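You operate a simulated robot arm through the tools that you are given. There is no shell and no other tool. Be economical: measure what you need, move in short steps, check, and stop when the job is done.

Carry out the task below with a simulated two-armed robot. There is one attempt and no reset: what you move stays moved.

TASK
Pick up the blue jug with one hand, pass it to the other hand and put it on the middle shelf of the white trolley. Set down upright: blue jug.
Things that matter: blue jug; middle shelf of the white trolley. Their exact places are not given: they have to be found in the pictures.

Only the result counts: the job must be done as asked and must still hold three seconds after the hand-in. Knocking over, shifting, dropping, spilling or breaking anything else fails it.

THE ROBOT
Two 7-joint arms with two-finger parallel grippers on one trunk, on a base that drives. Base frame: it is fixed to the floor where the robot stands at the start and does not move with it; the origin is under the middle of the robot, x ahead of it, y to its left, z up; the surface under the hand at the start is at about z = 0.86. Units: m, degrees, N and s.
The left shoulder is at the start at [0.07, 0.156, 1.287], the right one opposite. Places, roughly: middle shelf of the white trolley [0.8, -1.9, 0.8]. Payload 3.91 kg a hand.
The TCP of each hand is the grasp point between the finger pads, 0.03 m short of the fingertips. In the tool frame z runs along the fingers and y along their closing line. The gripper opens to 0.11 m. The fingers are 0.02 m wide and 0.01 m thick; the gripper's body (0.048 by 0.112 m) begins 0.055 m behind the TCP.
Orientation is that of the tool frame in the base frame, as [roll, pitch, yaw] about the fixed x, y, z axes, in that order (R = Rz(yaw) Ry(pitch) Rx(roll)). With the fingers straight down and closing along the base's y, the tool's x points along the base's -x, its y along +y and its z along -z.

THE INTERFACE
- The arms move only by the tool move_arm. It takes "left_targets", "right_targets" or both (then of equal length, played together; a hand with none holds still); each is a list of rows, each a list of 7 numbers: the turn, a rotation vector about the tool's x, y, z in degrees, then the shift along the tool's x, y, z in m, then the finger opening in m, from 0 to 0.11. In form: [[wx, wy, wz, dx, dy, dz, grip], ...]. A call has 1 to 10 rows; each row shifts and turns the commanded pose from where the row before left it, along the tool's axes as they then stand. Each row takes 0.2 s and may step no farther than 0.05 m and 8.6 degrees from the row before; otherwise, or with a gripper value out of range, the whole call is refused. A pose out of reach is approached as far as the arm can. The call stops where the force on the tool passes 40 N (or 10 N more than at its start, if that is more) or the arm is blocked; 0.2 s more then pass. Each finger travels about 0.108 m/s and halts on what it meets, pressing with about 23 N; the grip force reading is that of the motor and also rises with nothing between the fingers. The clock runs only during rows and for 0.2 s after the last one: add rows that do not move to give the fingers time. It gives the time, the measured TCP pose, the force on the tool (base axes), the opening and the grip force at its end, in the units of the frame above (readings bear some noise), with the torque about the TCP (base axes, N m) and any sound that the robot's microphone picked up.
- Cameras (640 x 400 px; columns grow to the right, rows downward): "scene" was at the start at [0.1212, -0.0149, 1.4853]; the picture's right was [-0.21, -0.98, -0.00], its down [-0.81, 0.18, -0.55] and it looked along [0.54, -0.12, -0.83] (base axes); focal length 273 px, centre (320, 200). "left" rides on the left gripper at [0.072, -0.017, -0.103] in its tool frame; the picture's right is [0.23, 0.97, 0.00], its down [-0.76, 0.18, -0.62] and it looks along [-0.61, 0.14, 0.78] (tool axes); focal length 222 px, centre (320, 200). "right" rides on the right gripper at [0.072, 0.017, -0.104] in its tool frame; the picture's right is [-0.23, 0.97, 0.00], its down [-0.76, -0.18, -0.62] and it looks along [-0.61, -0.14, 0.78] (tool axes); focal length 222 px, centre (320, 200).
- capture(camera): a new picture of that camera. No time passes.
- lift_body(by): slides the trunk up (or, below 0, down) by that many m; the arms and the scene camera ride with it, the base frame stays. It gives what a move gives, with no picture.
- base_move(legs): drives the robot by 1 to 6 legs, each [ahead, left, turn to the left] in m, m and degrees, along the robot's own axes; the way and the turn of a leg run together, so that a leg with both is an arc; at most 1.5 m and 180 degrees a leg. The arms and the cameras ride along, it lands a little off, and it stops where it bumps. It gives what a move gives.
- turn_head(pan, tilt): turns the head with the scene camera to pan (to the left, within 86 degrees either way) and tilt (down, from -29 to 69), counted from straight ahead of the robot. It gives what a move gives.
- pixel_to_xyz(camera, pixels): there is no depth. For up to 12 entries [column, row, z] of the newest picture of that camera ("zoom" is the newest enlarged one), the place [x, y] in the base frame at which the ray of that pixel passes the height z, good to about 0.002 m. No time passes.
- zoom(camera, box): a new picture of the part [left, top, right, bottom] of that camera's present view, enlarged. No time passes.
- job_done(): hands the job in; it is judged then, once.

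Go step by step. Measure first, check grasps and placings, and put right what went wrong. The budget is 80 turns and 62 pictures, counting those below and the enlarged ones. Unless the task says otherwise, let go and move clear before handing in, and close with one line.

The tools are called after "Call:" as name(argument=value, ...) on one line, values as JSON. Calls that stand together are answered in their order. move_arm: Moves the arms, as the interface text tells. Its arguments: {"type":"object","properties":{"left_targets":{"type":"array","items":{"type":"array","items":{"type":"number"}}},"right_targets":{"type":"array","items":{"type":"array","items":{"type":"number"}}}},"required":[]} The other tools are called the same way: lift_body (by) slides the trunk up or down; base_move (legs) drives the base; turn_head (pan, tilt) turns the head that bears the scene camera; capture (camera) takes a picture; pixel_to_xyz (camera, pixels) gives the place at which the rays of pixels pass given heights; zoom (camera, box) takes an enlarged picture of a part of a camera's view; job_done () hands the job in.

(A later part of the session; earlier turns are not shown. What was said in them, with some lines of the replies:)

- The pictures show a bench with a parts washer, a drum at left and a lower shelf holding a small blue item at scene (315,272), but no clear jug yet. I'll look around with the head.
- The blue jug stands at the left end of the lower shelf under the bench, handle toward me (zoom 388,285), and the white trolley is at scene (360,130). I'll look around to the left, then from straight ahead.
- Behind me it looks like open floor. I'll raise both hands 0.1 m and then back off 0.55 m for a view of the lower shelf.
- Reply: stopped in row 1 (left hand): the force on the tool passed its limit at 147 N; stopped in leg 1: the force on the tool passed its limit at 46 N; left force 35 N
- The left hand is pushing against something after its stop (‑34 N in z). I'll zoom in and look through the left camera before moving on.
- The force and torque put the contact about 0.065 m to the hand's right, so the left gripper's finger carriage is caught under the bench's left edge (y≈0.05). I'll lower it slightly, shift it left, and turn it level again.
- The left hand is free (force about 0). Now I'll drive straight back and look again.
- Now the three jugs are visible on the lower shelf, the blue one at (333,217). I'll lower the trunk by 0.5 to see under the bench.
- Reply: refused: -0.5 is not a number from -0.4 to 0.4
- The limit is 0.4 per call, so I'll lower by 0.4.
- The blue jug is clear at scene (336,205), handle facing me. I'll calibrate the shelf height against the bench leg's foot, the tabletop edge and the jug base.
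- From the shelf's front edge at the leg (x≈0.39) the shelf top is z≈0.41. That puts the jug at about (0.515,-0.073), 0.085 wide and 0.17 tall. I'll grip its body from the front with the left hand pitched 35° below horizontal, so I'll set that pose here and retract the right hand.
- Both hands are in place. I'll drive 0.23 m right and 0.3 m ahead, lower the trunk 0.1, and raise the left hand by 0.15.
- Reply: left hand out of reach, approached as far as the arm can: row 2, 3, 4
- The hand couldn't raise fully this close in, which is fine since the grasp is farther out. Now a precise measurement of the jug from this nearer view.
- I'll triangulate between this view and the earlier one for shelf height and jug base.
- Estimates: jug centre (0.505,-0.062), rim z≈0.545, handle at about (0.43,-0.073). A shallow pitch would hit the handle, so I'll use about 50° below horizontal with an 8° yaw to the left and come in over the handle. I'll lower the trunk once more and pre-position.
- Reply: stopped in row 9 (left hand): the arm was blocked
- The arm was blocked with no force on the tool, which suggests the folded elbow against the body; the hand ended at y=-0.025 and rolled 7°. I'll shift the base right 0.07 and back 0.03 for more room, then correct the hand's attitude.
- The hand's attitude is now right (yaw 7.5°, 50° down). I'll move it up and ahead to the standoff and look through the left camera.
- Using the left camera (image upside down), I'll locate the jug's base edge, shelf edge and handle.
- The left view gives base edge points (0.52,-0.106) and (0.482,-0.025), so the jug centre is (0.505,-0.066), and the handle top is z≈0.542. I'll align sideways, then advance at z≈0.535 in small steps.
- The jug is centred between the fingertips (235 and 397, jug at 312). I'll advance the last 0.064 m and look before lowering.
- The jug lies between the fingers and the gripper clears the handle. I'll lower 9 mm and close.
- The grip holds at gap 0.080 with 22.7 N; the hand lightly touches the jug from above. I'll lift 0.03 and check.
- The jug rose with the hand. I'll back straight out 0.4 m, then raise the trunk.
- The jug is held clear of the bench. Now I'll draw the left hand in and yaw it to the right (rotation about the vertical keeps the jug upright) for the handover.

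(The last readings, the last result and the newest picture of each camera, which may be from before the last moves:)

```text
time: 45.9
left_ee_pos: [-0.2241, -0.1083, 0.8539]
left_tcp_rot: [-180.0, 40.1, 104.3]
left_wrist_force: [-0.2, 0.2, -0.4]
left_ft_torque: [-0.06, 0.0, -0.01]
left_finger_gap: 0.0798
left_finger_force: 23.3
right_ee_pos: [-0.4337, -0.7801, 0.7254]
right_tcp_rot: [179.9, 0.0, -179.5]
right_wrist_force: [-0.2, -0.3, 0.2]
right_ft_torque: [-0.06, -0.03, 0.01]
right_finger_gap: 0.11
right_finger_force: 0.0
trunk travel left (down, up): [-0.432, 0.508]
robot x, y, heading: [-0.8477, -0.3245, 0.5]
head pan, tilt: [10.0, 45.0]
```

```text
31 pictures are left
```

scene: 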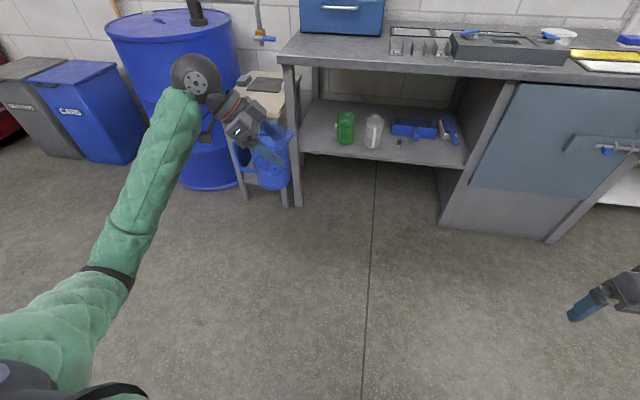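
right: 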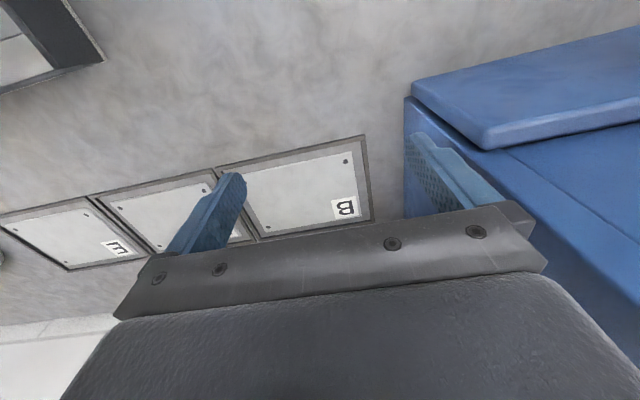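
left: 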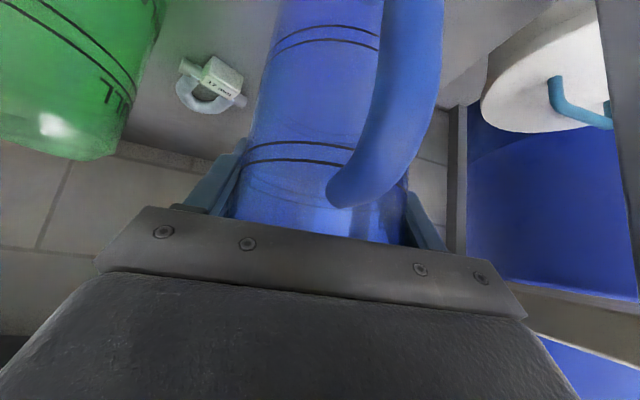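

The jug is upright and faces right (heading -76°). I'll bring it toward the middle while the right hand pitches up to 30° below horizontal.

Call:
move_arm(left_targets=[[0, 0, 0, -0.0269, -0.0141, 0.0226, 0.05], [0, 0, 0, -0.0269, -0.0141, 0.0226, 0.05], [0, 0, 0, -0.0269, -0.0141, 0.0226, 0.05], [0, 0, 0, -0.0269, -0.0141, 0.0226, 0.05], [0, 0, 0, 0, 0, 0, 0.05], [0, 0, 0, 0, 0, 0, 0.05], [0, 0, 0, 0, 0, 0, 0.05], [0, 0, 0, 0, 0, 0, 0.05]], right_targets=[[0, -7.5, 0, 0, 0, 0, 0.11], [0, -7.5, 0, 0, 0, 0, 0.11], [0, -7.5, 0, 0, 0, 0, 0.11], [0, -7.5, 0, 0, 0, 0, 0.11], [0, -7.5, 0, 0, 0, 0, 0.11], [0, -7.5, 0, 0, 0, 0, 0.11], [0, -7.5, 0, 0, 0, 0, 0.11], [0, -7.5, 0, 0, 0, 0, 0.11]])

Call:
turn_head(pan=-10, tilt=45)

Call:
capture(camera="scene")

```text
time: 47.7
left_ee_pos: [-0.2445, -0.2584, 0.8544]
left_tcp_rot: [-179.9, 40.0, 104.4]
left_wrist_force: [-0.7, 0.3, -1.1]
left_ft_torque: [0.01, -0.02, 0.0]
left_finger_gap: 0.0796
left_finger_force: 23.4
right_ee_pos: [-0.3778, -0.8273, 0.7053]
right_tcp_rot: [179.9, 60.1, -179.4]
right_wrist_force: [-0.2, 0.1, -0.2]
right_ft_torque: [-0.01, 0.01, -0.04]
right_finger_gap: 0.1098
right_finger_force: 0.1
right hand out of reach, approached as far as the arm can: row 1, 2, 3, 4, 5, 6, 7
trunk travel left (down, up): [-0.432, 0.508]
robot x, y, heading: [-0.8453, -0.3227, 0.8]
head pan, tilt: [10.0, 45.0]
```

```text
time: 48.5
left_ee_pos: [-0.2425, -0.2581, 0.854]
left_tcp_rot: [-179.9, 40.0, 104.4]
left_wrist_force: [-0.2, 0.5, -0.7]
left_ft_torque: [0.01, -0.01, 0.01]
left_finger_gap: 0.0799
left_finger_force: 23.5
right_ee_pos: [-0.3783, -0.8279, 0.7047]
right_tcp_rot: [179.9, 59.9, -179.4]
right_wrist_force: [0.2, -0.4, -1.0]
right_ft_torque: [0.01, 0.0, 0.04]
right_finger_gap: 0.1098
right_finger_force: 0.0
trunk travel left (down, up): [-0.432, 0.508]
robot x, y, heading: [-0.8482, -0.3234, 0.3]
head pan, tilt: [-10.0, 45.0]
```

```text
30 pictures are left
```

scene: 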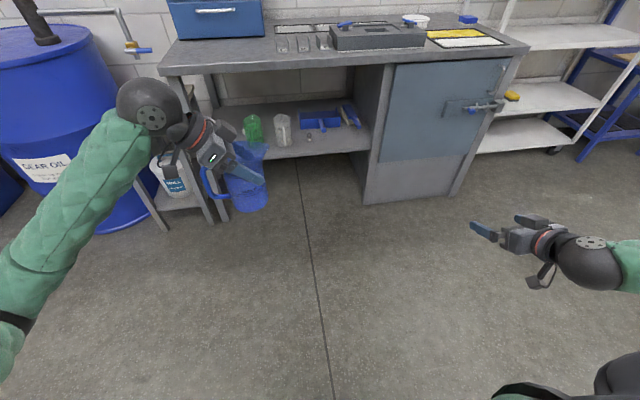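

The left hand holds the jug near (-0.243,-0.264). Now I'll yaw the right hand 82° to the left, moving slightly forward.

Call:
move_arm(right_targets=[[-7.1, 0, -4.1, -0.006, 0.005, 0.0104, 0.11], [-7.1, 0, -4.1, -0.0063, 0.0033, 0.0109, 0.11], [-7.1, 0, -4.1, -0.0064, 0.0015, 0.0112, 0.11], [-7.1, 0, -4.1, -0.0065, -0.0006, 0.0113, 0.11], [-7.1, 0, -4.1, -0.0064, -0.0024, 0.0111, 0.11], [-7.1, 0, -4.1, -0.0062, -0.0041, 0.0107, 0.11], [-7.1, 0, -4.1, -0.0058, -0.0058, 0.0101, 0.11], [-7.1, 0, -4.1, -0.0053, -0.0073, 0.0093, 0.11], [-7.1, 0, -4.1, -0.0047, -0.0089, 0.0081, 0.11], [-7.1, 0, -4.1, -0.004, -0.0102, 0.007, 0.11]])

Call:
capture(camera="scene")

```text
time: 50.7
left_ee_pos: [-0.2434, -0.2593, 0.8531]
left_tcp_rot: [-179.9, 40.0, 104.2]
left_wrist_force: [-0.2, -0.3, -0.8]
left_ft_torque: [0.0, 0.02, -0.02]
left_finger_gap: 0.0794
left_finger_force: 23.4
right_ee_pos: [-0.2586, -0.7781, 0.7046]
right_tcp_rot: [-180.0, 59.9, -97.4]
right_wrist_force: [-0.1, 0.5, -0.4]
right_ft_torque: [-0.03, 0.02, -0.02]
right_finger_gap: 0.1102
right_finger_force: 0.1
trunk travel left (down, up): [-0.432, 0.508]
robot x, y, heading: [-0.847, -0.3227, 0.8]
head pan, tilt: [-10.0, 45.0]
```

```text
29 pictures are left
```

scene: 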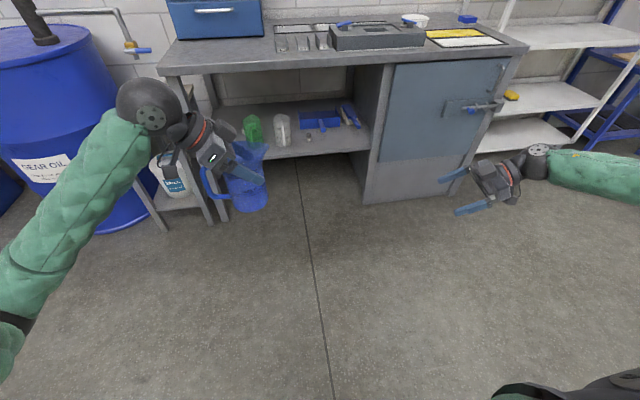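

The right hand now points at the jug (heading 82.6°). Zooming in on the jug to measure its base height and sides.

Call:
zoom(camera="scene", box=[170, 110, 310, 225])

Call:
capture(camera="right")

```text
3.48 times, centred on (240, 168) of scene
```

zoom: 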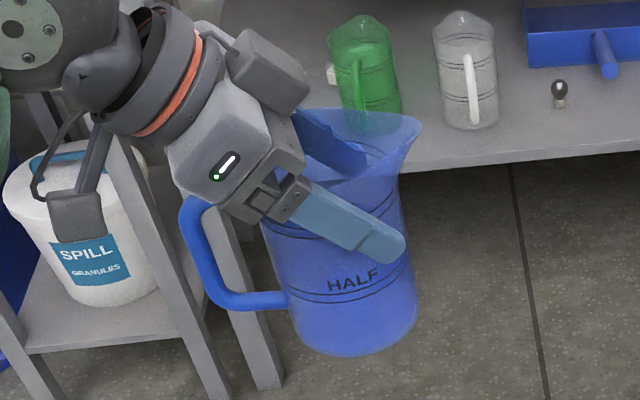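

```text
27 pictures are left
```

right: 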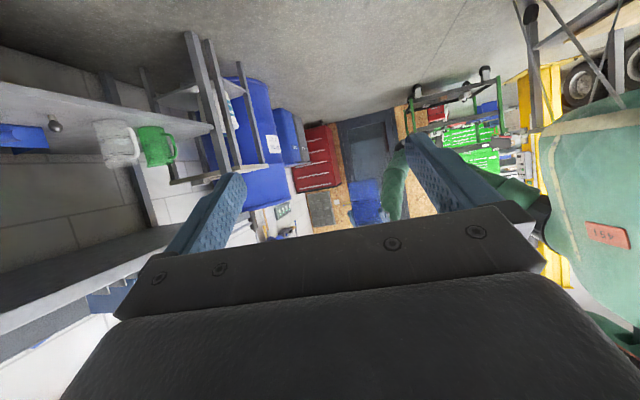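

The jug hangs upright with free wall below the left finger and on the spout side. I'll get its base height and sides.

Call:
pixel_to_xyz(camera="zoom", pixels=[[352, 356, 0.72], [352, 356, 0.74], [352, 356, 0.76], [288, 325, 0.74], [417, 315, 0.74], [395, 262, 0.83], [418, 122, 0.9], [245, 300, 0.78]])

```text
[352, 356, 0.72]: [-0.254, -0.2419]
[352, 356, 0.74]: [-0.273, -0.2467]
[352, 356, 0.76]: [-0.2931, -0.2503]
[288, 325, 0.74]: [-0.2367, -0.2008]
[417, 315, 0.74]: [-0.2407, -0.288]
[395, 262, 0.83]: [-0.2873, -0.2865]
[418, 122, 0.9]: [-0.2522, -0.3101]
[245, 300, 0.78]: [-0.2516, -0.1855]
```

Jug centre is about (-0.246,-0.2475) with its base at z≈0.745. The right hand will grip low at z≈0.793, under the left fingertips. First the approach to a standoff 0.15 m away.

Call:
move_arm(right_targets=[[0, 0, 0, -0.0322, 0.007, 0.0338, 0.11], [0, 0, 0, -0.0322, 0.007, 0.0338, 0.11], [0, 0, 0, -0.0322, 0.007, 0.0338, 0.11], [0, 0, 0, -0.0322, 0.007, 0.0338, 0.11], [0, 0, 0, -0.0322, 0.007, 0.0338, 0.11], [0, 0, 0, -0.0322, 0.007, 0.0338, 0.11], [0, 0, 0, -0.0322, 0.007, 0.0338, 0.11], [0, 0, 0, -0.0322, 0.007, 0.0338, 0.11], [0, 0, 0, 0, 0, 0, 0.11]])

Call:
capture(camera="right")

Call:
capture(camera="scene")

```text
time: 52.7
left_ee_pos: [-0.2435, -0.2577, 0.8537]
left_tcp_rot: [-179.9, 40.0, 104.5]
left_wrist_force: [-0.5, 0.0, -0.3]
left_ft_torque: [0.0, 0.03, 0.02]
left_finger_gap: 0.0797
left_finger_force: 22.7
right_ee_pos: [-0.2663, -0.4095, 0.7892]
right_tcp_rot: [-180.0, 60.0, -97.4]
right_wrist_force: [-0.1, -0.8, -0.5]
right_ft_torque: [-0.01, 0.01, 0.01]
right_finger_gap: 0.1101
right_finger_force: 0.1
trunk travel left (down, up): [-0.432, 0.508]
robot x, y, heading: [-0.8471, -0.3224, 0.8]
head pan, tilt: [-10.0, 45.0]
```

```text
26 pictures are left
```

right: 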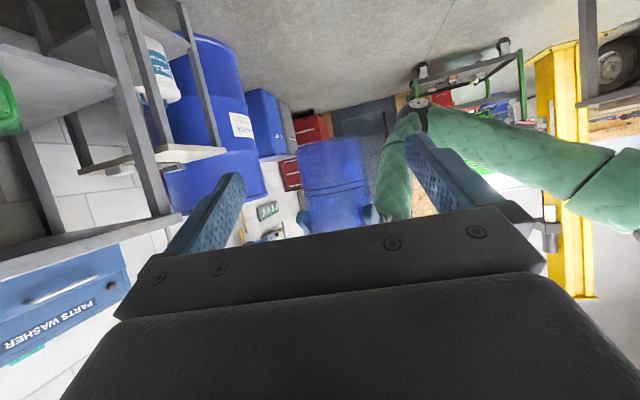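

```text
25 pictures are left
```

scene: 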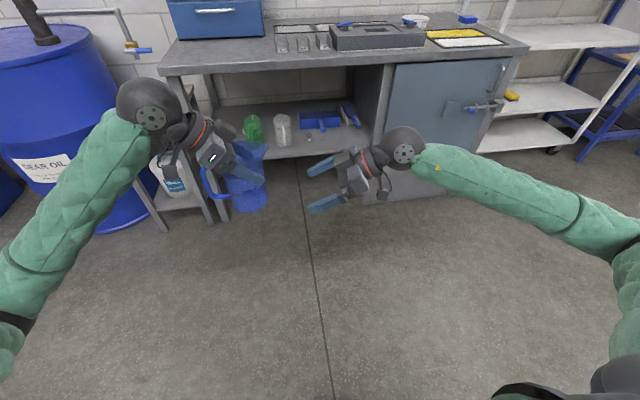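

The right camera shows the jug at (335,180) between the fingertips (240/412). I'll check its base position from this view.

Call:
pixel_to_xyz(camera="right", pixels=[[297, 152, 0.745], [364, 150, 0.745], [331, 138, 0.745], [297, 152, 0.755], [364, 150, 0.755], [331, 138, 0.755]])

Call:
zoom(camera="right", box=[240, 110, 440, 240])

```text
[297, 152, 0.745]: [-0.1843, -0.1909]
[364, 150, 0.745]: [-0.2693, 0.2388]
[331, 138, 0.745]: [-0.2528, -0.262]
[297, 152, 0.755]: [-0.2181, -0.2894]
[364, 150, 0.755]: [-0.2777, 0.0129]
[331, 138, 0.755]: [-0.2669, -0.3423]
```

```text
3.08 times, centred on (340, 175) of right
```

zoom: 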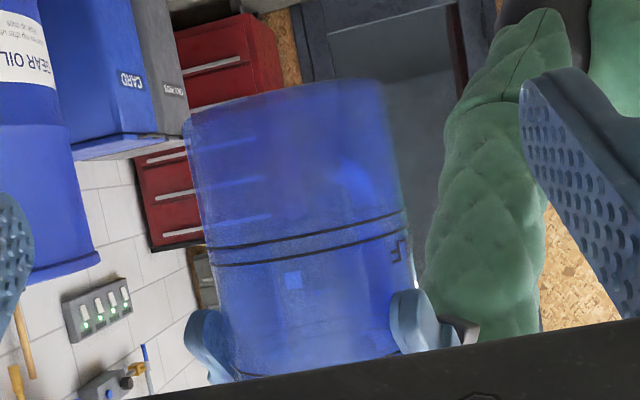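

The jug lies laterally centred on the right hand's axis. I'll advance 0.148 m at constant height, watching the force.

Call:
move_arm(right_targets=[[0, 0, 0, -0.0258, 0, 0.0421, 0.11], [0, 0, 0, -0.0258, 0, 0.0421, 0.11], [0, 0, 0, -0.0129, 0, 0.0211, 0.11], [0, 0, 0, 0, 0, 0, 0.11]])

Call:
zoom(camera="scene", box=[170, 110, 350, 225])

Call:
capture(camera="right")

```text
time: 53.7
left_ee_pos: [-0.2428, -0.2587, 0.8536]
left_tcp_rot: [-179.8, 40.0, 104.3]
left_wrist_force: [0.4, 0.6, -0.5]
left_ft_torque: [0.0, 0.0, -0.02]
left_finger_gap: 0.0795
left_finger_force: 23.5
right_ee_pos: [-0.2525, -0.2834, 0.7943]
right_tcp_rot: [180.0, 60.0, -97.5]
right_wrist_force: [-0.1, -0.4, -0.6]
right_ft_torque: [-0.03, 0.0, -0.02]
right_finger_gap: 0.1102
right_finger_force: 0.0
trunk travel left (down, up): [-0.432, 0.508]
robot x, y, heading: [-0.8462, -0.3228, 0.8]
head pan, tilt: [-10.0, 45.0]
```

```text
3.48 times, centred on (260, 168) of scene
```

zoom: 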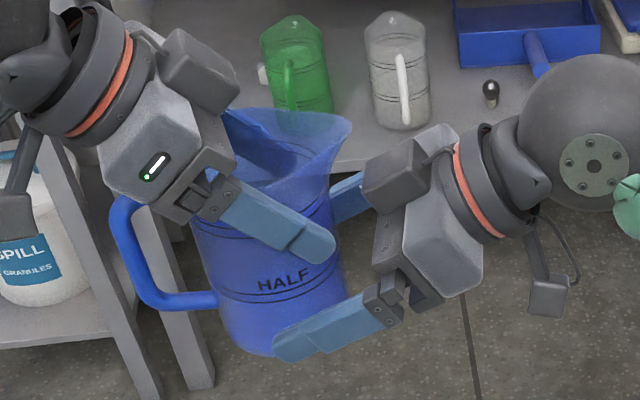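

```text
22 pictures are left
```

right: 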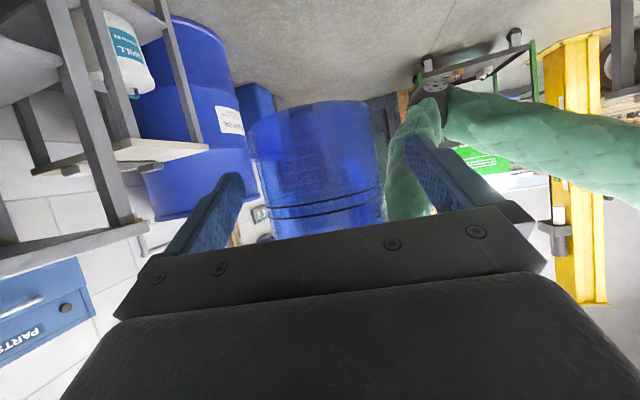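

There's room on all sides: the right fingers are below the left ones and the jug is centred. Advance the last 20 mm and close the right gripper.

Call:
move_arm(right_targets=[[0, 0, 0, -0.0045, 0, 0.0092, 0.11], [0, 0, 0, -0.0045, 0, 0.0092, 0.11], [0, 0, 0, 0, 0, 0, 0.1], [0, 0, 0, 0, 0, 0, 0.09], [0, 0, 0, 0, 0, 0, 0.075], [0, 0, 0, 0, 0, 0, 0.06], [0, 0, 0, 0, 0, 0, 0.05], [0, 0, 0, 0, 0, 0, 0.05]])

Call:
zoom(camera="scene", box=[170, 110, 350, 225])

```text
time: 55.5
left_ee_pos: [-0.2442, -0.2589, 0.8538]
left_tcp_rot: [-179.9, 40.1, 104.3]
left_wrist_force: [-27.1, -1.0, 3.1]
left_ft_torque: [0.08, 0.83, -0.03]
left_finger_gap: 0.0798
left_finger_force: 23.2
right_ee_pos: [-0.2497, -0.2657, 0.7931]
right_tcp_rot: [-180.0, 59.9, -97.5]
right_wrist_force: [26.7, 1.5, -3.2]
right_ft_torque: [-0.19, 0.84, -0.13]
right_finger_gap: 0.083
right_finger_force: 22.8
trunk travel left (down, up): [-0.432, 0.508]
robot x, y, heading: [-0.8442, -0.321, 0.7]
head pan, tilt: [-10.0, 45.0]
```

```text
3.48 times, centred on (260, 168) of scene
```

zoom: 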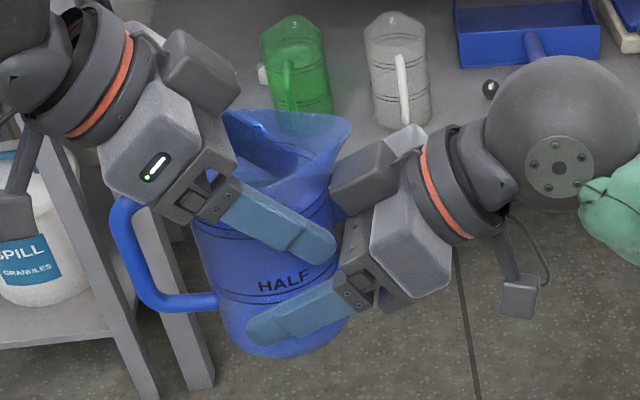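

Both hands hold the jug, but they fight along x with 27 N. I'll ease the right hand 3 mm toward +x before releasing the left.

Call:
move_arm(right_targets=[[0, 0, 0, 0, -0.0015, 0, 0.05], [0, 0, 0, 0, -0.0015, 0, 0.05], [0, 0, 0, 0, 0, 0, 0.05]])

```text
time: 56.3
left_ee_pos: [-0.2419, -0.259, 0.8546]
left_tcp_rot: [-179.8, 40.1, 104.4]
left_wrist_force: [-7.5, -9.5, 6.4]
left_ft_torque: [-0.43, 0.48, -0.14]
left_finger_gap: 0.0797
left_finger_force: 23.1
right_ee_pos: [-0.2482, -0.2655, 0.7945]
right_tcp_rot: [179.9, 60.0, -97.4]
right_wrist_force: [8.0, 8.7, -7.0]
right_ft_torque: [-0.14, 0.04, 0.07]
right_finger_gap: 0.0829
right_finger_force: 22.8
trunk travel left (down, up): [-0.432, 0.508]
robot x, y, heading: [-0.8465, -0.3262, 0.5]
head pan, tilt: [-10.0, 45.0]
```

The forces dropped to about 8 N. Opening the left gripper and withdrawing it along its own axis.

Call:
move_arm(left_targets=[[0, 0, 0, 0, 0, 0, 0.085], [0, 0, 0, 0, 0, 0, 0.1], [0, 0, 0, 0, 0, 0, 0.11], [0, 0, 0, 0, 0, 0, 0.11]])

Call:
move_arm(left_targets=[[0, 0, 0, 0, 0, -0.02, 0.11], [0, 0, 0, 0, 0, -0.03, 0.11], [0, 0, 0, 0, 0, -0.04, 0.11], [0, 0, 0, 0, 0, -0.04, 0.11], [0, 0, 0, 0, 0, 0, 0.11]])

Call:
zoom(camera="scene", box=[140, 90, 350, 225])

```text
time: 57.3
left_ee_pos: [-0.2429, -0.2589, 0.854]
left_tcp_rot: [-180.0, 40.1, 104.4]
left_wrist_force: [9.5, 11.2, -1.9]
left_ft_torque: [0.35, -0.3, -0.26]
left_finger_gap: 0.1048
left_finger_force: 0.0
right_ee_pos: [-0.2473, -0.2659, 0.794]
right_tcp_rot: [-180.0, 60.0, -97.4]
right_wrist_force: [-8.9, -11.2, 0.4]
right_ft_torque: [0.26, -0.22, 0.24]
right_finger_gap: 0.0829
right_finger_force: 23.2
trunk travel left (down, up): [-0.432, 0.508]
robot x, y, heading: [-0.8466, -0.3238, 0.8]
head pan, tilt: [-10.0, 45.0]
```

```text
time: 58.5
left_ee_pos: [-0.2627, -0.1758, 0.9547]
left_tcp_rot: [-179.9, 39.9, 104.4]
left_wrist_force: [0.3, -0.1, 0.3]
left_ft_torque: [-0.01, 0.02, 0.01]
left_finger_gap: 0.11
left_finger_force: 0.0
right_ee_pos: [-0.2457, -0.2658, 0.793]
right_tcp_rot: [180.0, 60.1, -97.4]
right_wrist_force: [-0.2, 0.1, 0.7]
right_ft_torque: [-0.01, 0.04, 0.02]
right_finger_gap: 0.0831
right_finger_force: 23.1
trunk travel left (down, up): [-0.432, 0.508]
robot x, y, heading: [-0.8498, -0.3224, 0.7]
head pan, tilt: [-10.0, 45.0]
```

```text
2.96 times, centred on (245, 158) of scene
```

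zoom: 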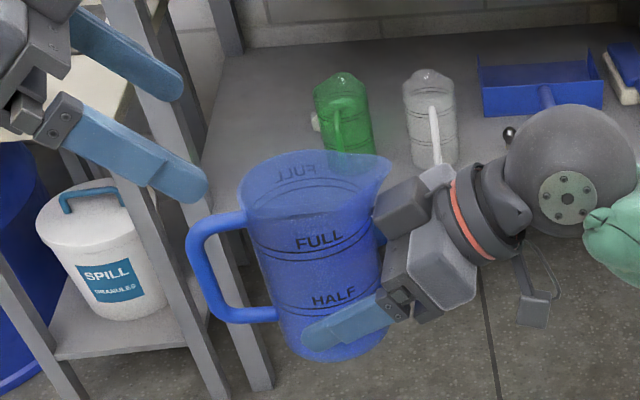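

The jug is now in the right hand alone, upright. Next I'll look at the trolley, about 44° to the right.

Call:
turn_head(pan=-45, tilt=20)

Call:
capture(camera="scene")

```text
time: 59.5
left_ee_pos: [-0.2615, -0.1766, 0.9551]
left_tcp_rot: [-179.8, 40.0, 104.4]
left_wrist_force: [0.6, 0.2, 0.0]
left_ft_torque: [-0.01, 0.02, 0.02]
left_finger_gap: 0.1101
left_finger_force: 0.0
right_ee_pos: [-0.2473, -0.2644, 0.7941]
right_tcp_rot: [180.0, 60.0, -97.4]
right_wrist_force: [-0.4, 0.5, -0.3]
right_ft_torque: [-0.06, -0.01, -0.01]
right_finger_gap: 0.0827
right_finger_force: 22.9
trunk travel left (down, up): [-0.432, 0.508]
robot x, y, heading: [-0.8428, -0.3247, 0.6]
head pan, tilt: [-45.0, 20.0]
```

```text
19 pictures are left
```

scene: 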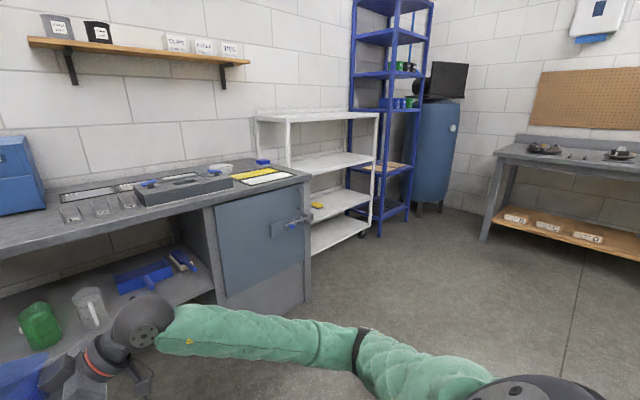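

The trolley shows a top at row 116, and shelves near rows 160, 200 and 235. Zooming in to identify the shelf at z≈0.8.

Call:
zoom(camera="scene", box=[235, 95, 425, 260])

Call:
pixel_to_xyz(camera="zoom", pixels=[[470, 78, 1.2], [470, 78, 1.1], [470, 225, 0.8], [462, 335, 0.5], [453, 425, 0.15], [155, 230, 0.8]])

```text
2.42 times, centred on (330, 178) of scene
```

zoom: 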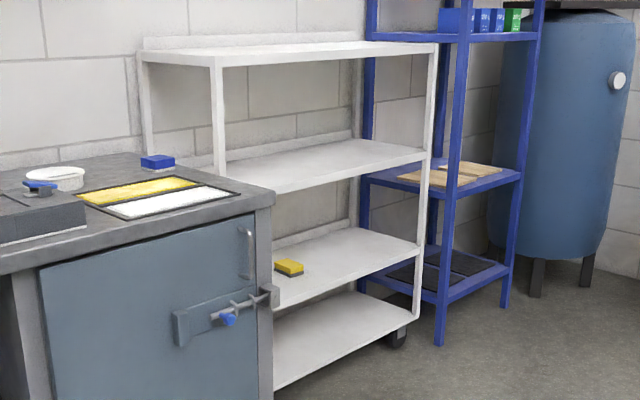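

```text
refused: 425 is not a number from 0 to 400
```

Call:
pixel_to_xyz(camera="zoom", pixels=[[430, 50, 1.2], [425, 152, 0.8], [425, 152, 0.9], [418, 245, 0.5], [418, 245, 0.6], [398, 347, 0.0], [218, 62, 1.2], [225, 190, 0.8], [225, 190, 0.9], [360, 140, 0.8], [418, 310, 0.3]])

```text
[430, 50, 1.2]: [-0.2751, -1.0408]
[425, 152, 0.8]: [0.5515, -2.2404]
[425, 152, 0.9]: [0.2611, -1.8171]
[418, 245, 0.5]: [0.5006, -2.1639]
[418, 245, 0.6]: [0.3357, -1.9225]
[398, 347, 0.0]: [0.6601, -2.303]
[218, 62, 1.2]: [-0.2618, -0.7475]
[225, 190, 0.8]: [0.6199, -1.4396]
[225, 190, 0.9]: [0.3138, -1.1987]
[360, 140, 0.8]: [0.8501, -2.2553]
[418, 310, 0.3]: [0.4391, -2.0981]
```

The shelf at z≈0.8 (zoom row 160, front edge x≈0.6, y from -1.44 to -2.24) is the target, with about 0.23 m of headroom. I'll turn the right hand back to point forward while moving it right, and pull the left hand away.

Call:
move_arm(left_targets=[[0, 0, 0, 0, 0, -0.03, 0.11], [0, 0, 0, 0, 0, -0.03, 0.11], [0, 0, 0, 0, 0, -0.03, 0.11], [0, 0, 0, 0, -0.03, 0, 0.11], [0, 0, 0, 0, -0.03, 0, 0.11], [0, 0, 0, 0, -0.03, 0, 0.11], [0, 0, 0, 0, -0.03, 0, 0.11], [0, 0, 0, 0, 0, 0, 0.11], [0, 0, 0, 0, 0, 0, 0.11], [0, 0, 0, 0, 0, 0, 0.11]], right_targets=[[7.1, 0, 4.1, 0.0171, -0.0165, -0.0296, 0.05], [7.1, 0, 4.1, 0.0158, -0.0213, -0.0273, 0.05], [7.1, 0, 4.1, 0.014, -0.0255, -0.0243, 0.05], [7.1, 0, 4.1, 0.012, -0.0293, -0.0209, 0.05], [7.1, 0, 4.1, 0.0099, -0.0324, -0.0171, 0.05], [7.1, 0, 4.1, 0.0075, -0.0349, -0.0129, 0.05], [7.1, 0, 4.1, 0.0049, -0.0367, -0.0085, 0.05], [7.1, 0, 4.1, 0.0022, -0.0377, -0.0038, 0.05], [7.1, 0, 4.1, -0.0005, -0.0379, 0.0009, 0.05], [7.1, 0, 4.1, -0.0032, -0.0374, 0.0055, 0.05]])

Call:
turn_head(pan=-15, tilt=45)

Call:
capture(camera="scene")

```text
time: 61.7
left_ee_pos: [-0.3941, -0.1483, 1.0224]
left_tcp_rot: [-179.8, 40.1, 104.4]
left_wrist_force: [-0.1, 0.5, -0.5]
left_ft_torque: [0.0, -0.01, 0.02]
left_finger_gap: 0.11
left_finger_force: 0.0
right_ee_pos: [-0.1356, -0.664, 0.7912]
right_tcp_rot: [179.2, 60.2, -176.3]
right_wrist_force: [0.8, 0.5, -0.6]
right_ft_torque: [-0.03, 0.01, -0.01]
right_finger_gap: 0.0828
right_finger_force: 22.9
right hand out of reach, approached as far as the arm can: row 9, 10
trunk travel left (down, up): [-0.432, 0.508]
robot x, y, heading: [-0.8456, -0.3237, 0.7]
head pan, tilt: [-45.0, 20.0]
```

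```text
time: 62.7
left_ee_pos: [-0.3954, -0.1495, 1.0217]
left_tcp_rot: [-179.9, 40.0, 104.4]
left_wrist_force: [0.4, 0.6, 0.6]
left_ft_torque: [-0.01, -0.01, -0.01]
left_finger_gap: 0.1098
left_finger_force: 0.1
right_ee_pos: [-0.1363, -0.6639, 0.7927]
right_tcp_rot: [179.1, 60.3, -176.3]
right_wrist_force: [0.6, -0.8, -0.8]
right_ft_torque: [-0.01, 0.0, -0.01]
right_finger_gap: 0.0827
right_finger_force: 23.6
trunk travel left (down, up): [-0.432, 0.508]
robot x, y, heading: [-0.8449, -0.3222, 0.6]
head pan, tilt: [-15.0, 45.0]
```

```text
17 pictures are left
```

scene: 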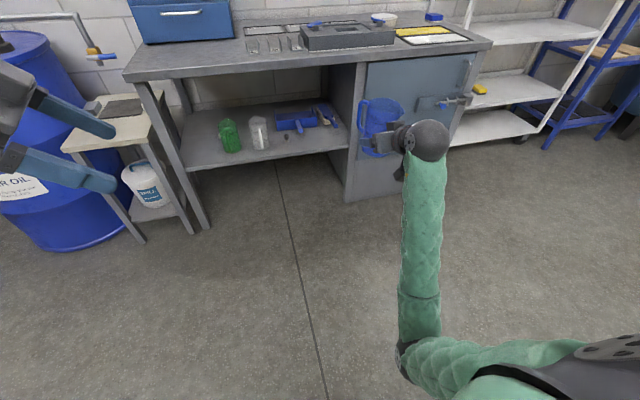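

The jug hangs upright in the right hand, pointing forward. I'll drive 1.18 m right and 0.25 m ahead, then measure the shelf.

Call:
base_move(legs=[[0, -1.18, 0], [0.25, 0, 0]])

Call:
turn_head(pan=-15, tilt=25)

Call:
capture(camera="scene")

```text
time: 70.1
left_ee_pos: [-0.1208, -1.3216, 1.0218]
left_tcp_rot: [-179.8, 40.0, 105.1]
left_wrist_force: [0.4, 0.2, 0.1]
left_ft_torque: [0.0, 0.03, -0.05]
left_finger_gap: 0.1099
left_finger_force: 0.0
right_ee_pos: [0.1433, -1.8324, 0.791]
right_tcp_rot: [179.1, 60.2, -175.7]
right_wrist_force: [0.2, -0.7, -0.2]
right_ft_torque: [0.0, 0.05, 0.03]
right_finger_gap: 0.0827
right_finger_force: 22.6
trunk travel left (down, up): [-0.432, 0.508]
robot x, y, heading: [-0.57, -1.5027, 1.2]
head pan, tilt: [-15.0, 45.0]
```

```text
time: 71.0
left_ee_pos: [-0.1219, -1.3205, 1.0218]
left_tcp_rot: [-180.0, 40.2, 104.9]
left_wrist_force: [0.4, 0.0, -0.1]
left_ft_torque: [-0.01, 0.03, 0.02]
left_finger_gap: 0.1098
left_finger_force: 0.0
right_ee_pos: [0.1416, -1.8332, 0.7914]
right_tcp_rot: [179.1, 60.2, -175.7]
right_wrist_force: [0.1, 0.4, -1.5]
right_ft_torque: [0.0, 0.02, 0.0]
right_finger_gap: 0.083
right_finger_force: 23.2
trunk travel left (down, up): [-0.432, 0.508]
robot x, y, heading: [-0.5684, -1.5018, 1.4]
head pan, tilt: [-15.0, 25.0]
```

```text
16 pictures are left
```

scene: 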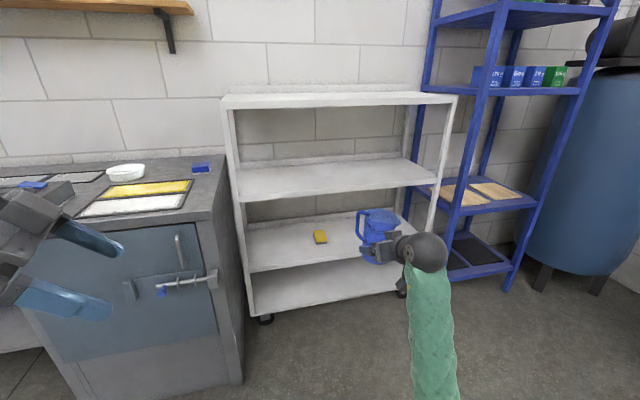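

Clear view: the middle shelf is the one at row ~190 (240–435). I'll measure its corners and posts for height and front-edge position.

Call:
zoom(camera="scene", box=[210, 80, 470, 330])

Call:
pixel_to_xyz(camera="scene", pixels=[[266, 325, 0.0], [402, 297, 0.0], [238, 200, 0.78], [238, 200, 0.82], [437, 183, 0.78], [437, 183, 0.82], [406, 158, 0.8], [237, 169, 0.8], [222, 105, 1.1], [222, 105, 1.15], [457, 99, 1.1], [340, 192, 0.8]])

```text
1.60 times, centred on (340, 205) of scene
```

zoom: 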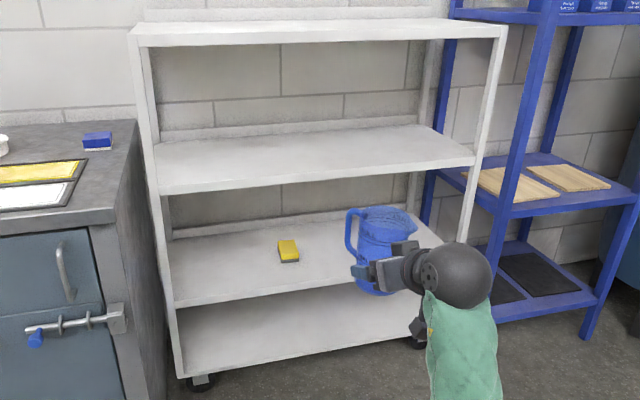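

```text
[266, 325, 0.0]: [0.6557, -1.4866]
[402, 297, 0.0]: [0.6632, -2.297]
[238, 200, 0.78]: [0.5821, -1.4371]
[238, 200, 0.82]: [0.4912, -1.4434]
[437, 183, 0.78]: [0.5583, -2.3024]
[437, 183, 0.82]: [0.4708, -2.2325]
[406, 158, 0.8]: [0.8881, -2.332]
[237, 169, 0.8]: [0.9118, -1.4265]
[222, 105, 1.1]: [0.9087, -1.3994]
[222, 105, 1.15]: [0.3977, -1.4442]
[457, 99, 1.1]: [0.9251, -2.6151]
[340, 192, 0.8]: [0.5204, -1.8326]
```

The headroom is good (top underside z≈1.12, shelf z≈0.78–0.80). I'll raise the trunk 0.12, level the jug by 0.9°, and drive 0.38 m ahead.

Call:
lift_body(by=0.12)

Call:
move_arm(right_targets=[[0.9, 0, 0, 0, 0, 0, 0.05], [0, 0, 0, 0, 0, 0, 0.05]])

Call:
base_move(legs=[[0.36, 0, -1.2]])

Call:
turn_head(pan=-25, tilt=35)

Call:
capture(camera="scene")

Call:
capture(camera="right")

```text
time: 72.5
left_ee_pos: [-0.1227, -1.3209, 1.1409]
left_tcp_rot: [-179.8, 40.1, 105.0]
left_wrist_force: [0.7, 0.4, 0.4]
left_ft_torque: [0.0, 0.04, -0.01]
left_finger_gap: 0.1101
left_finger_force: 0.1
right_ee_pos: [0.1424, -1.833, 0.9111]
right_tcp_rot: [179.1, 60.2, -175.7]
right_wrist_force: [0.3, 0.3, -0.6]
right_ft_torque: [0.05, 0.0, 0.01]
right_finger_gap: 0.0828
right_finger_force: 23.2
trunk travel left (down, up): [-0.552, 0.388]
robot x, y, heading: [-0.5726, -1.4986, 1.2]
head pan, tilt: [-15.0, 25.0]
```

```text
time: 73.1
left_ee_pos: [-0.1219, -1.3204, 1.1419]
left_tcp_rot: [-180.0, 40.1, 105.1]
left_wrist_force: [-0.4, 0.4, -1.0]
left_ft_torque: [0.02, 0.02, 0.01]
left_finger_gap: 0.11
left_finger_force: 0.0
right_ee_pos: [0.1433, -1.8326, 0.9118]
right_tcp_rot: [179.1, 60.3, -175.7]
right_wrist_force: [-0.5, 0.7, -0.6]
right_ft_torque: [0.01, 0.04, 0.03]
right_finger_gap: 0.083
right_finger_force: 22.8
trunk travel left (down, up): [-0.552, 0.388]
robot x, y, heading: [-0.5746, -1.4994, 1.3]
head pan, tilt: [-15.0, 25.0]
```

```text
time: 75.4
left_ee_pos: [0.2433, -1.3253, 1.1419]
left_tcp_rot: [-179.8, 40.1, 103.9]
left_wrist_force: [0.5, -0.6, -0.1]
left_ft_torque: [-0.01, 0.01, -0.01]
left_finger_gap: 0.11
left_finger_force: 0.1
right_ee_pos: [0.4975, -1.8424, 0.9108]
right_tcp_rot: [179.1, 60.2, -176.9]
right_wrist_force: [0.1, 0.3, -1.3]
right_ft_torque: [-0.01, -0.01, -0.02]
right_finger_gap: 0.0825
right_finger_force: 22.7
trunk travel left (down, up): [-0.552, 0.388]
robot x, y, heading: [-0.2099, -1.4956, -0.1]
head pan, tilt: [-15.0, 25.0]
```

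```text
time: 76.1
left_ee_pos: [0.2427, -1.3247, 1.1417]
left_tcp_rot: [-179.8, 40.1, 103.9]
left_wrist_force: [0.0, -0.7, 0.6]
left_ft_torque: [0.0, 0.0, -0.01]
left_finger_gap: 0.1099
left_finger_force: 0.0
right_ee_pos: [0.4964, -1.8422, 0.9112]
right_tcp_rot: [179.1, 60.2, -176.9]
right_wrist_force: [0.3, -0.1, 0.5]
right_ft_torque: [0.0, 0.06, -0.01]
right_finger_gap: 0.083
right_finger_force: 23.3
trunk travel left (down, up): [-0.552, 0.388]
robot x, y, heading: [-0.2113, -1.4946, 0.4]
head pan, tilt: [-25.0, 35.0]
```

```text
14 pictures are left
```

scene: 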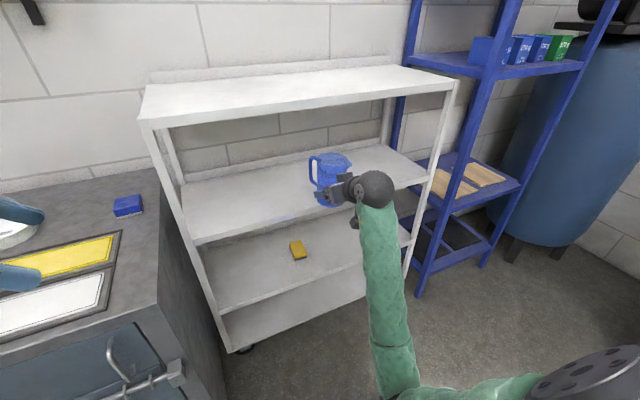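

```text
13 pictures are left
```

right: 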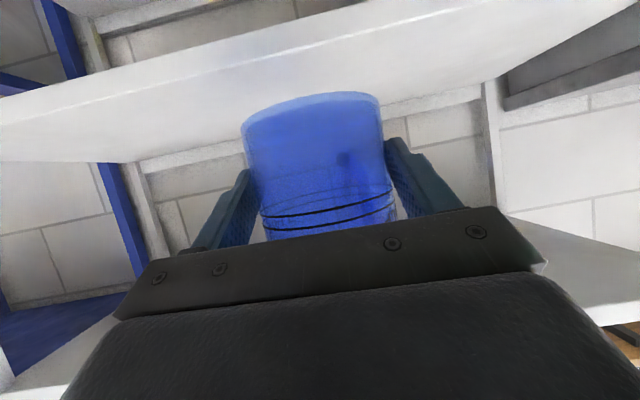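

The jug is just in front of the shelf, above it. I'll measure the front edge with both cameras to triangulate.

Call:
pixel_to_xyz(camera="right", pixels=[[320, 45, 0.76], [320, 45, 0.78], [320, 45, 0.8], [430, 115, 0.78], [180, 155, 0.78]])

Call:
zoom(camera="scene", box=[180, 130, 450, 260])

Call:
pixel_to_xyz(camera="zoom", pixels=[[300, 210, 0.76], [300, 210, 0.78], [300, 210, 0.8], [40, 267, 0.78], [570, 130, 0.78], [20, 130, 0.78]])

```text
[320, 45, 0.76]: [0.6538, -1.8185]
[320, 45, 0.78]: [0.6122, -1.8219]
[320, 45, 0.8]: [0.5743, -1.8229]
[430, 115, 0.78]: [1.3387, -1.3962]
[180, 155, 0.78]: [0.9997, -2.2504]
```

```text
2.37 times, centred on (315, 195) of scene
```

zoom: 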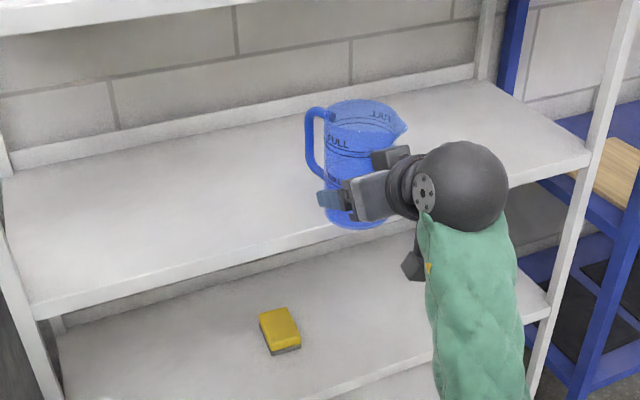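

```text
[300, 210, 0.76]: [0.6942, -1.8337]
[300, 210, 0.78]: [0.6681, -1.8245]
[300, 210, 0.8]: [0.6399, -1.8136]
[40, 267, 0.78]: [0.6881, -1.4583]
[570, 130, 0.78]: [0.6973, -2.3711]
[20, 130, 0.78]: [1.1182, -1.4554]
```

I picked a point inside the shelf surface; re-query on the actual edge line (30,303)–(590,157).

Call:
pixel_to_xyz(camera="zoom", pixels=[[300, 232, 0.76], [300, 232, 0.78], [300, 232, 0.8], [300, 232, 0.82], [32, 303, 0.8], [588, 157, 0.8], [14, 176, 0.8], [470, 80, 0.8]])

```text
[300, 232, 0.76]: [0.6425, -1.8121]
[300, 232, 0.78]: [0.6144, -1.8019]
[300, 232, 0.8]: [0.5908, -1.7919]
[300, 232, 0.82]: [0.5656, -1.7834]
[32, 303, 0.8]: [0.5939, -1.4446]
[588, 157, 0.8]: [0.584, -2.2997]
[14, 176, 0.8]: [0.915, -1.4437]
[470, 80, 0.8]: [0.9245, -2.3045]
```

Both cameras agree: shelf top z≈0.78, front edge x≈0.61, back ≈0.93. I'll extend the right arm 0.2 m into the shelf, so the jug centre ends near x=0.715.

Call:
move_arm(right_targets=[[0, 0, 0, -0.02, -0.0022, 0.0346, 0.05], [0, 0, 0, -0.02, -0.0022, 0.0346, 0.05], [0, 0, 0, -0.02, -0.0022, 0.0346, 0.05], [0, 0, 0, -0.02, -0.0022, 0.0346, 0.05], [0, 0, 0, -0.02, -0.0022, 0.0346, 0.05], [0, 0, 0, 0, 0, 0, 0.05]])

Call:
capture(camera="scene")

```text
time: 77.5
left_ee_pos: [0.2429, -1.3246, 1.1445]
left_tcp_rot: [-179.9, 40.2, 103.9]
left_wrist_force: [0.1, 1.1, -0.1]
left_ft_torque: [0.01, 0.02, 0.01]
left_finger_gap: 0.1099
left_finger_force: 0.0
right_ee_pos: [0.6957, -1.8606, 0.9105]
right_tcp_rot: [178.7, 60.4, -176.5]
right_wrist_force: [-0.2, 0.8, -0.4]
right_ft_torque: [-0.01, 0.06, -0.02]
right_finger_gap: 0.0827
right_finger_force: 23.2
right hand out of reach, approached as far as the arm can: row 2, 3, 4
trunk travel left (down, up): [-0.552, 0.388]
robot x, y, heading: [-0.2123, -1.4943, 0.3]
head pan, tilt: [-25.0, 35.0]
```

```text
11 pictures are left
```

scene: 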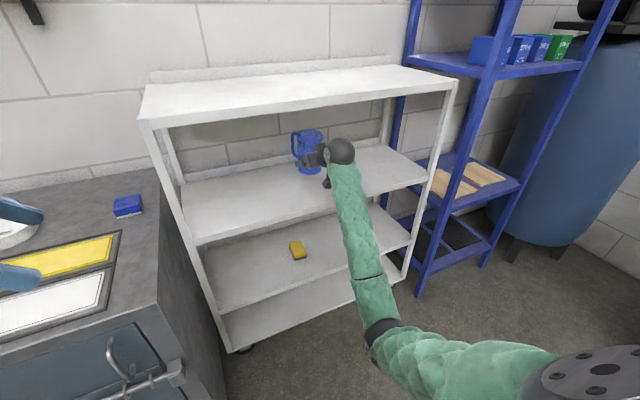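

The jug is inside over the middle shelf. I'll lower the trunk 0.07 to bring its base just above the shelf, and level the roll.

Call:
lift_body(by=-0.07)

Call:
move_arm(right_targets=[[1.3, 0, 0, 0, 0, 0, 0.05], [0, 0, 0, 0, 0, 0, 0.05]])

Call:
zoom(camera="scene", box=[240, 110, 400, 210])

```text
time: 78.6
left_ee_pos: [0.2416, -1.3254, 1.073]
left_tcp_rot: [-179.9, 40.1, 103.7]
left_wrist_force: [-0.3, -0.2, 1.3]
left_ft_torque: [-0.02, -0.01, 0.02]
left_finger_gap: 0.11
left_finger_force: 0.1
right_ee_pos: [0.6943, -1.8597, 0.8394]
right_tcp_rot: [178.8, 60.5, -176.5]
right_wrist_force: [0.0, -0.8, -1.3]
right_ft_torque: [-0.05, 0.05, 0.0]
right_finger_gap: 0.0828
right_finger_force: 23.0
trunk travel left (down, up): [-0.482, 0.458]
robot x, y, heading: [-0.2091, -1.494, 0.3]
head pan, tilt: [-25.0, 35.0]
```

```text
time: 79.2
left_ee_pos: [0.2429, -1.3253, 1.0721]
left_tcp_rot: [-180.0, 40.0, 103.9]
left_wrist_force: [-0.2, -0.5, -0.5]
left_ft_torque: [0.0, -0.04, -0.01]
left_finger_gap: 0.1103
left_finger_force: 0.1
right_ee_pos: [0.6942, -1.8597, 0.8386]
right_tcp_rot: [178.8, 60.2, -176.3]
right_wrist_force: [-1.0, -0.7, -0.7]
right_ft_torque: [0.0, 0.03, 0.02]
right_finger_gap: 0.0827
right_finger_force: 22.9
trunk travel left (down, up): [-0.482, 0.458]
robot x, y, heading: [-0.2066, -1.4994, 0.1]
head pan, tilt: [-25.0, 35.0]
```

```text
4.00 times, centred on (320, 160) of scene
```

zoom: 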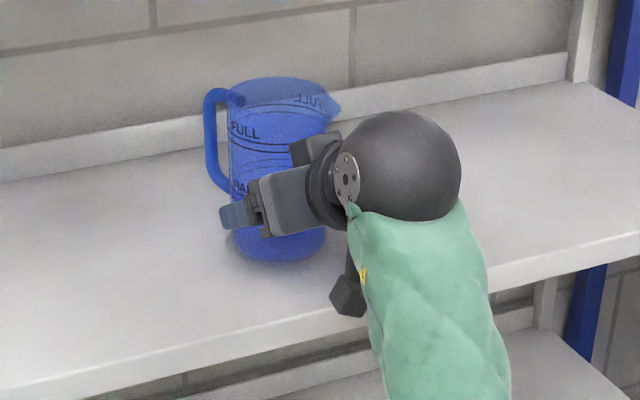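

The jug base seems about 1 cm above the shelf, and the hanging camera box (348,295) sits just in front of the edge. I'll lower in 3 mm steps and watch the force.

Call:
move_arm(right_targets=[[0, 0, 0, 0.0026, 0, 0.0015, 0.05], [0, 0, 0, 0.0026, 0, 0.0015, 0.05], [0, 0, 0, 0.0026, 0, 0.0015, 0.05], [0, 0, 0, 0, 0, 0, 0.05]])

```text
time: 80.2
left_ee_pos: [0.2432, -1.3256, 1.072]
left_tcp_rot: [-179.9, 40.1, 104.0]
left_wrist_force: [0.9, 0.9, 0.1]
left_ft_torque: [0.01, -0.04, 0.01]
left_finger_gap: 0.1097
left_finger_force: 0.0
right_ee_pos: [0.6957, -1.8693, 0.8297]
right_tcp_rot: [179.9, 60.4, -176.1]
right_wrist_force: [1.0, 0.7, -1.1]
right_ft_torque: [0.0, 0.0, 0.01]
right_finger_gap: 0.083
right_finger_force: 23.1
right hand out of reach, approached as far as the arm can: row 1
trunk travel left (down, up): [-0.482, 0.458]
robot x, y, heading: [-0.2118, -1.4965, 0.4]
head pan, tilt: [-25.0, 35.0]
```

No contact yet at z=0.830, and the roll is now level. I'll continue with small trunk steps, which keep the arm steady.

Call:
lift_body(by=-0.005)

Call:
lift_body(by=-0.004)

```text
time: 80.7
left_ee_pos: [0.2426, -1.3251, 1.0671]
left_tcp_rot: [-180.0, 40.2, 103.9]
left_wrist_force: [-0.3, -0.3, 0.8]
left_ft_torque: [-0.01, 0.01, -0.02]
left_finger_gap: 0.1102
left_finger_force: 0.0
right_ee_pos: [0.6943, -1.8688, 0.8242]
right_tcp_rot: [179.9, 60.4, -176.1]
right_wrist_force: [-0.1, 0.5, 0.6]
right_ft_torque: [-0.03, 0.05, -0.01]
right_finger_gap: 0.0831
right_finger_force: 23.4
trunk travel left (down, up): [-0.477, 0.463]
robot x, y, heading: [-0.2102, -1.4975, 0.2]
head pan, tilt: [-25.0, 35.0]
```

```text
time: 81.2
left_ee_pos: [0.2431, -1.3246, 1.064]
left_tcp_rot: [-180.0, 40.1, 103.8]
left_wrist_force: [-0.3, 0.3, 0.1]
left_ft_torque: [0.01, 0.0, 0.01]
left_finger_gap: 0.1098
left_finger_force: 0.1
right_ee_pos: [0.6941, -1.8686, 0.8246]
right_tcp_rot: [-180.0, 60.5, -176.0]
right_wrist_force: [6.3, -2.8, 17.1]
right_ft_torque: [-0.28, -0.45, 0.05]
right_finger_gap: 0.0826
right_finger_force: 22.8
trunk travel left (down, up): [-0.473, 0.467]
robot x, y, heading: [-0.209, -1.4966, 0.3]
head pan, tilt: [-25.0, 35.0]
```

Contact of 17 N, and the torque places it under the jug (about 1 cm ahead of the TCP), so the jug is on the shelf. I'll check quickly, then release.

Call:
zoom(camera="scene", box=[240, 110, 400, 210])

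Call:
move_arm(right_targets=[[0, 0, 0, 0, 0, 0, 0.085], [0, 0, 0, 0, 0, 0, 0.095], [0, 0, 0, 0, 0, 0, 0.11], [0, 0, 0, 0, 0, 0, 0.11]])

Call:
capture(camera="right")

```text
4.00 times, centred on (320, 160) of scene
```

zoom: 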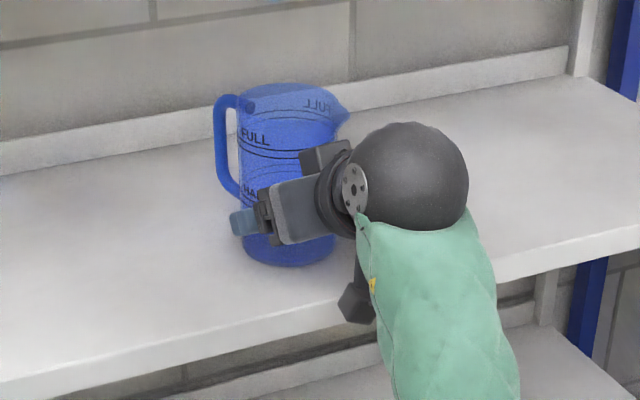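

```text
time: 82.2
left_ee_pos: [0.2429, -1.3249, 1.0634]
left_tcp_rot: [-179.9, 40.1, 104.0]
left_wrist_force: [0.2, -0.1, -0.1]
left_ft_torque: [-0.04, 0.03, 0.02]
left_finger_gap: 0.1102
left_finger_force: 0.1
right_ee_pos: [0.6953, -1.8681, 0.8203]
right_tcp_rot: [179.8, 60.4, -176.1]
right_wrist_force: [0.2, 0.4, -0.3]
right_ft_torque: [0.0, 0.01, 0.06]
right_finger_gap: 0.1099
right_finger_force: 0.1
trunk travel left (down, up): [-0.473, 0.467]
robot x, y, heading: [-0.2121, -1.4956, 0.2]
head pan, tilt: [-25.0, 35.0]
```

```text
8 pictures are left
```

right: 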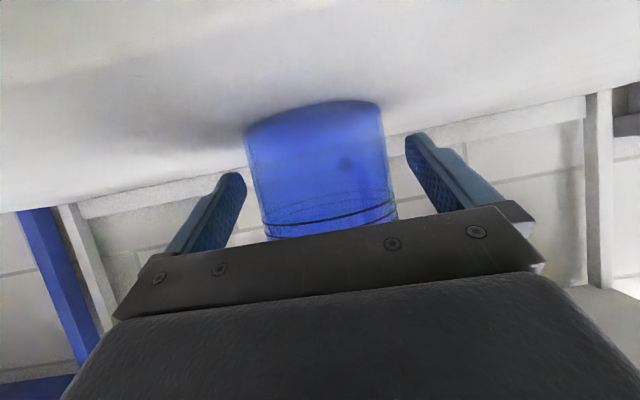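

The fingers are open on both sides and the jug stands on the shelf. I'll back the base straight out 0.35 m and check.

Call:
base_move(legs=[[-0.35, 0, 0]])

Call:
zoom(camera="scene", box=[200, 60, 480, 240])

```text
time: 84.5
left_ee_pos: [-0.1055, -1.326, 1.0632]
left_tcp_rot: [180.0, 40.1, 104.0]
left_wrist_force: [0.4, 1.1, -0.8]
left_ft_torque: [-0.03, -0.04, 0.04]
left_finger_gap: 0.1099
left_finger_force: 0.0
right_ee_pos: [0.349, -1.8679, 0.822]
right_tcp_rot: [179.8, 60.5, -175.9]
right_wrist_force: [0.1, -0.1, 0.5]
right_ft_torque: [0.05, -0.01, -0.04]
right_finger_gap: 0.1102
right_finger_force: 0.2
trunk travel left (down, up): [-0.473, 0.467]
robot x, y, heading: [-0.5574, -1.4973, 0.2]
head pan, tilt: [-25.0, 35.0]
```

```text
2.22 times, centred on (340, 150) of scene
```

zoom: 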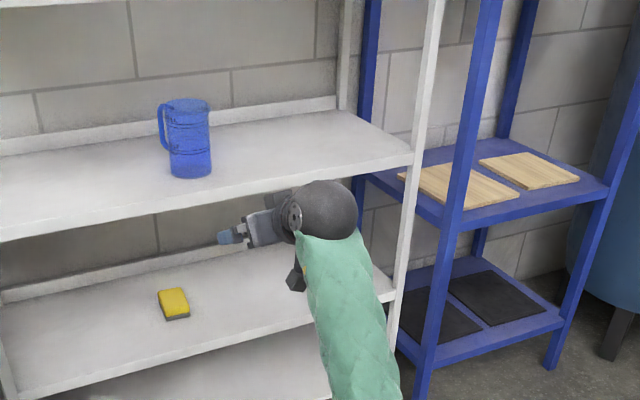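

The blue jug stands upright on the shelf at z≈0.78 (zoom 190,140), both hands are clear and nothing else has moved. I'm handing in.

Call:
job_done()

```text
The job is handed in.
```

I picked up the blue jug with the left hand, passed it to the right and set it down upright on the white trolley's middle shelf. I took that to be the second of its four levels, at z≈0.78 m. The last picture shows the jug standing, with both hands clear. Early on, the left hand knocked something near the bench's left edge (147 N reading). The later pictures show nothing out of place there.
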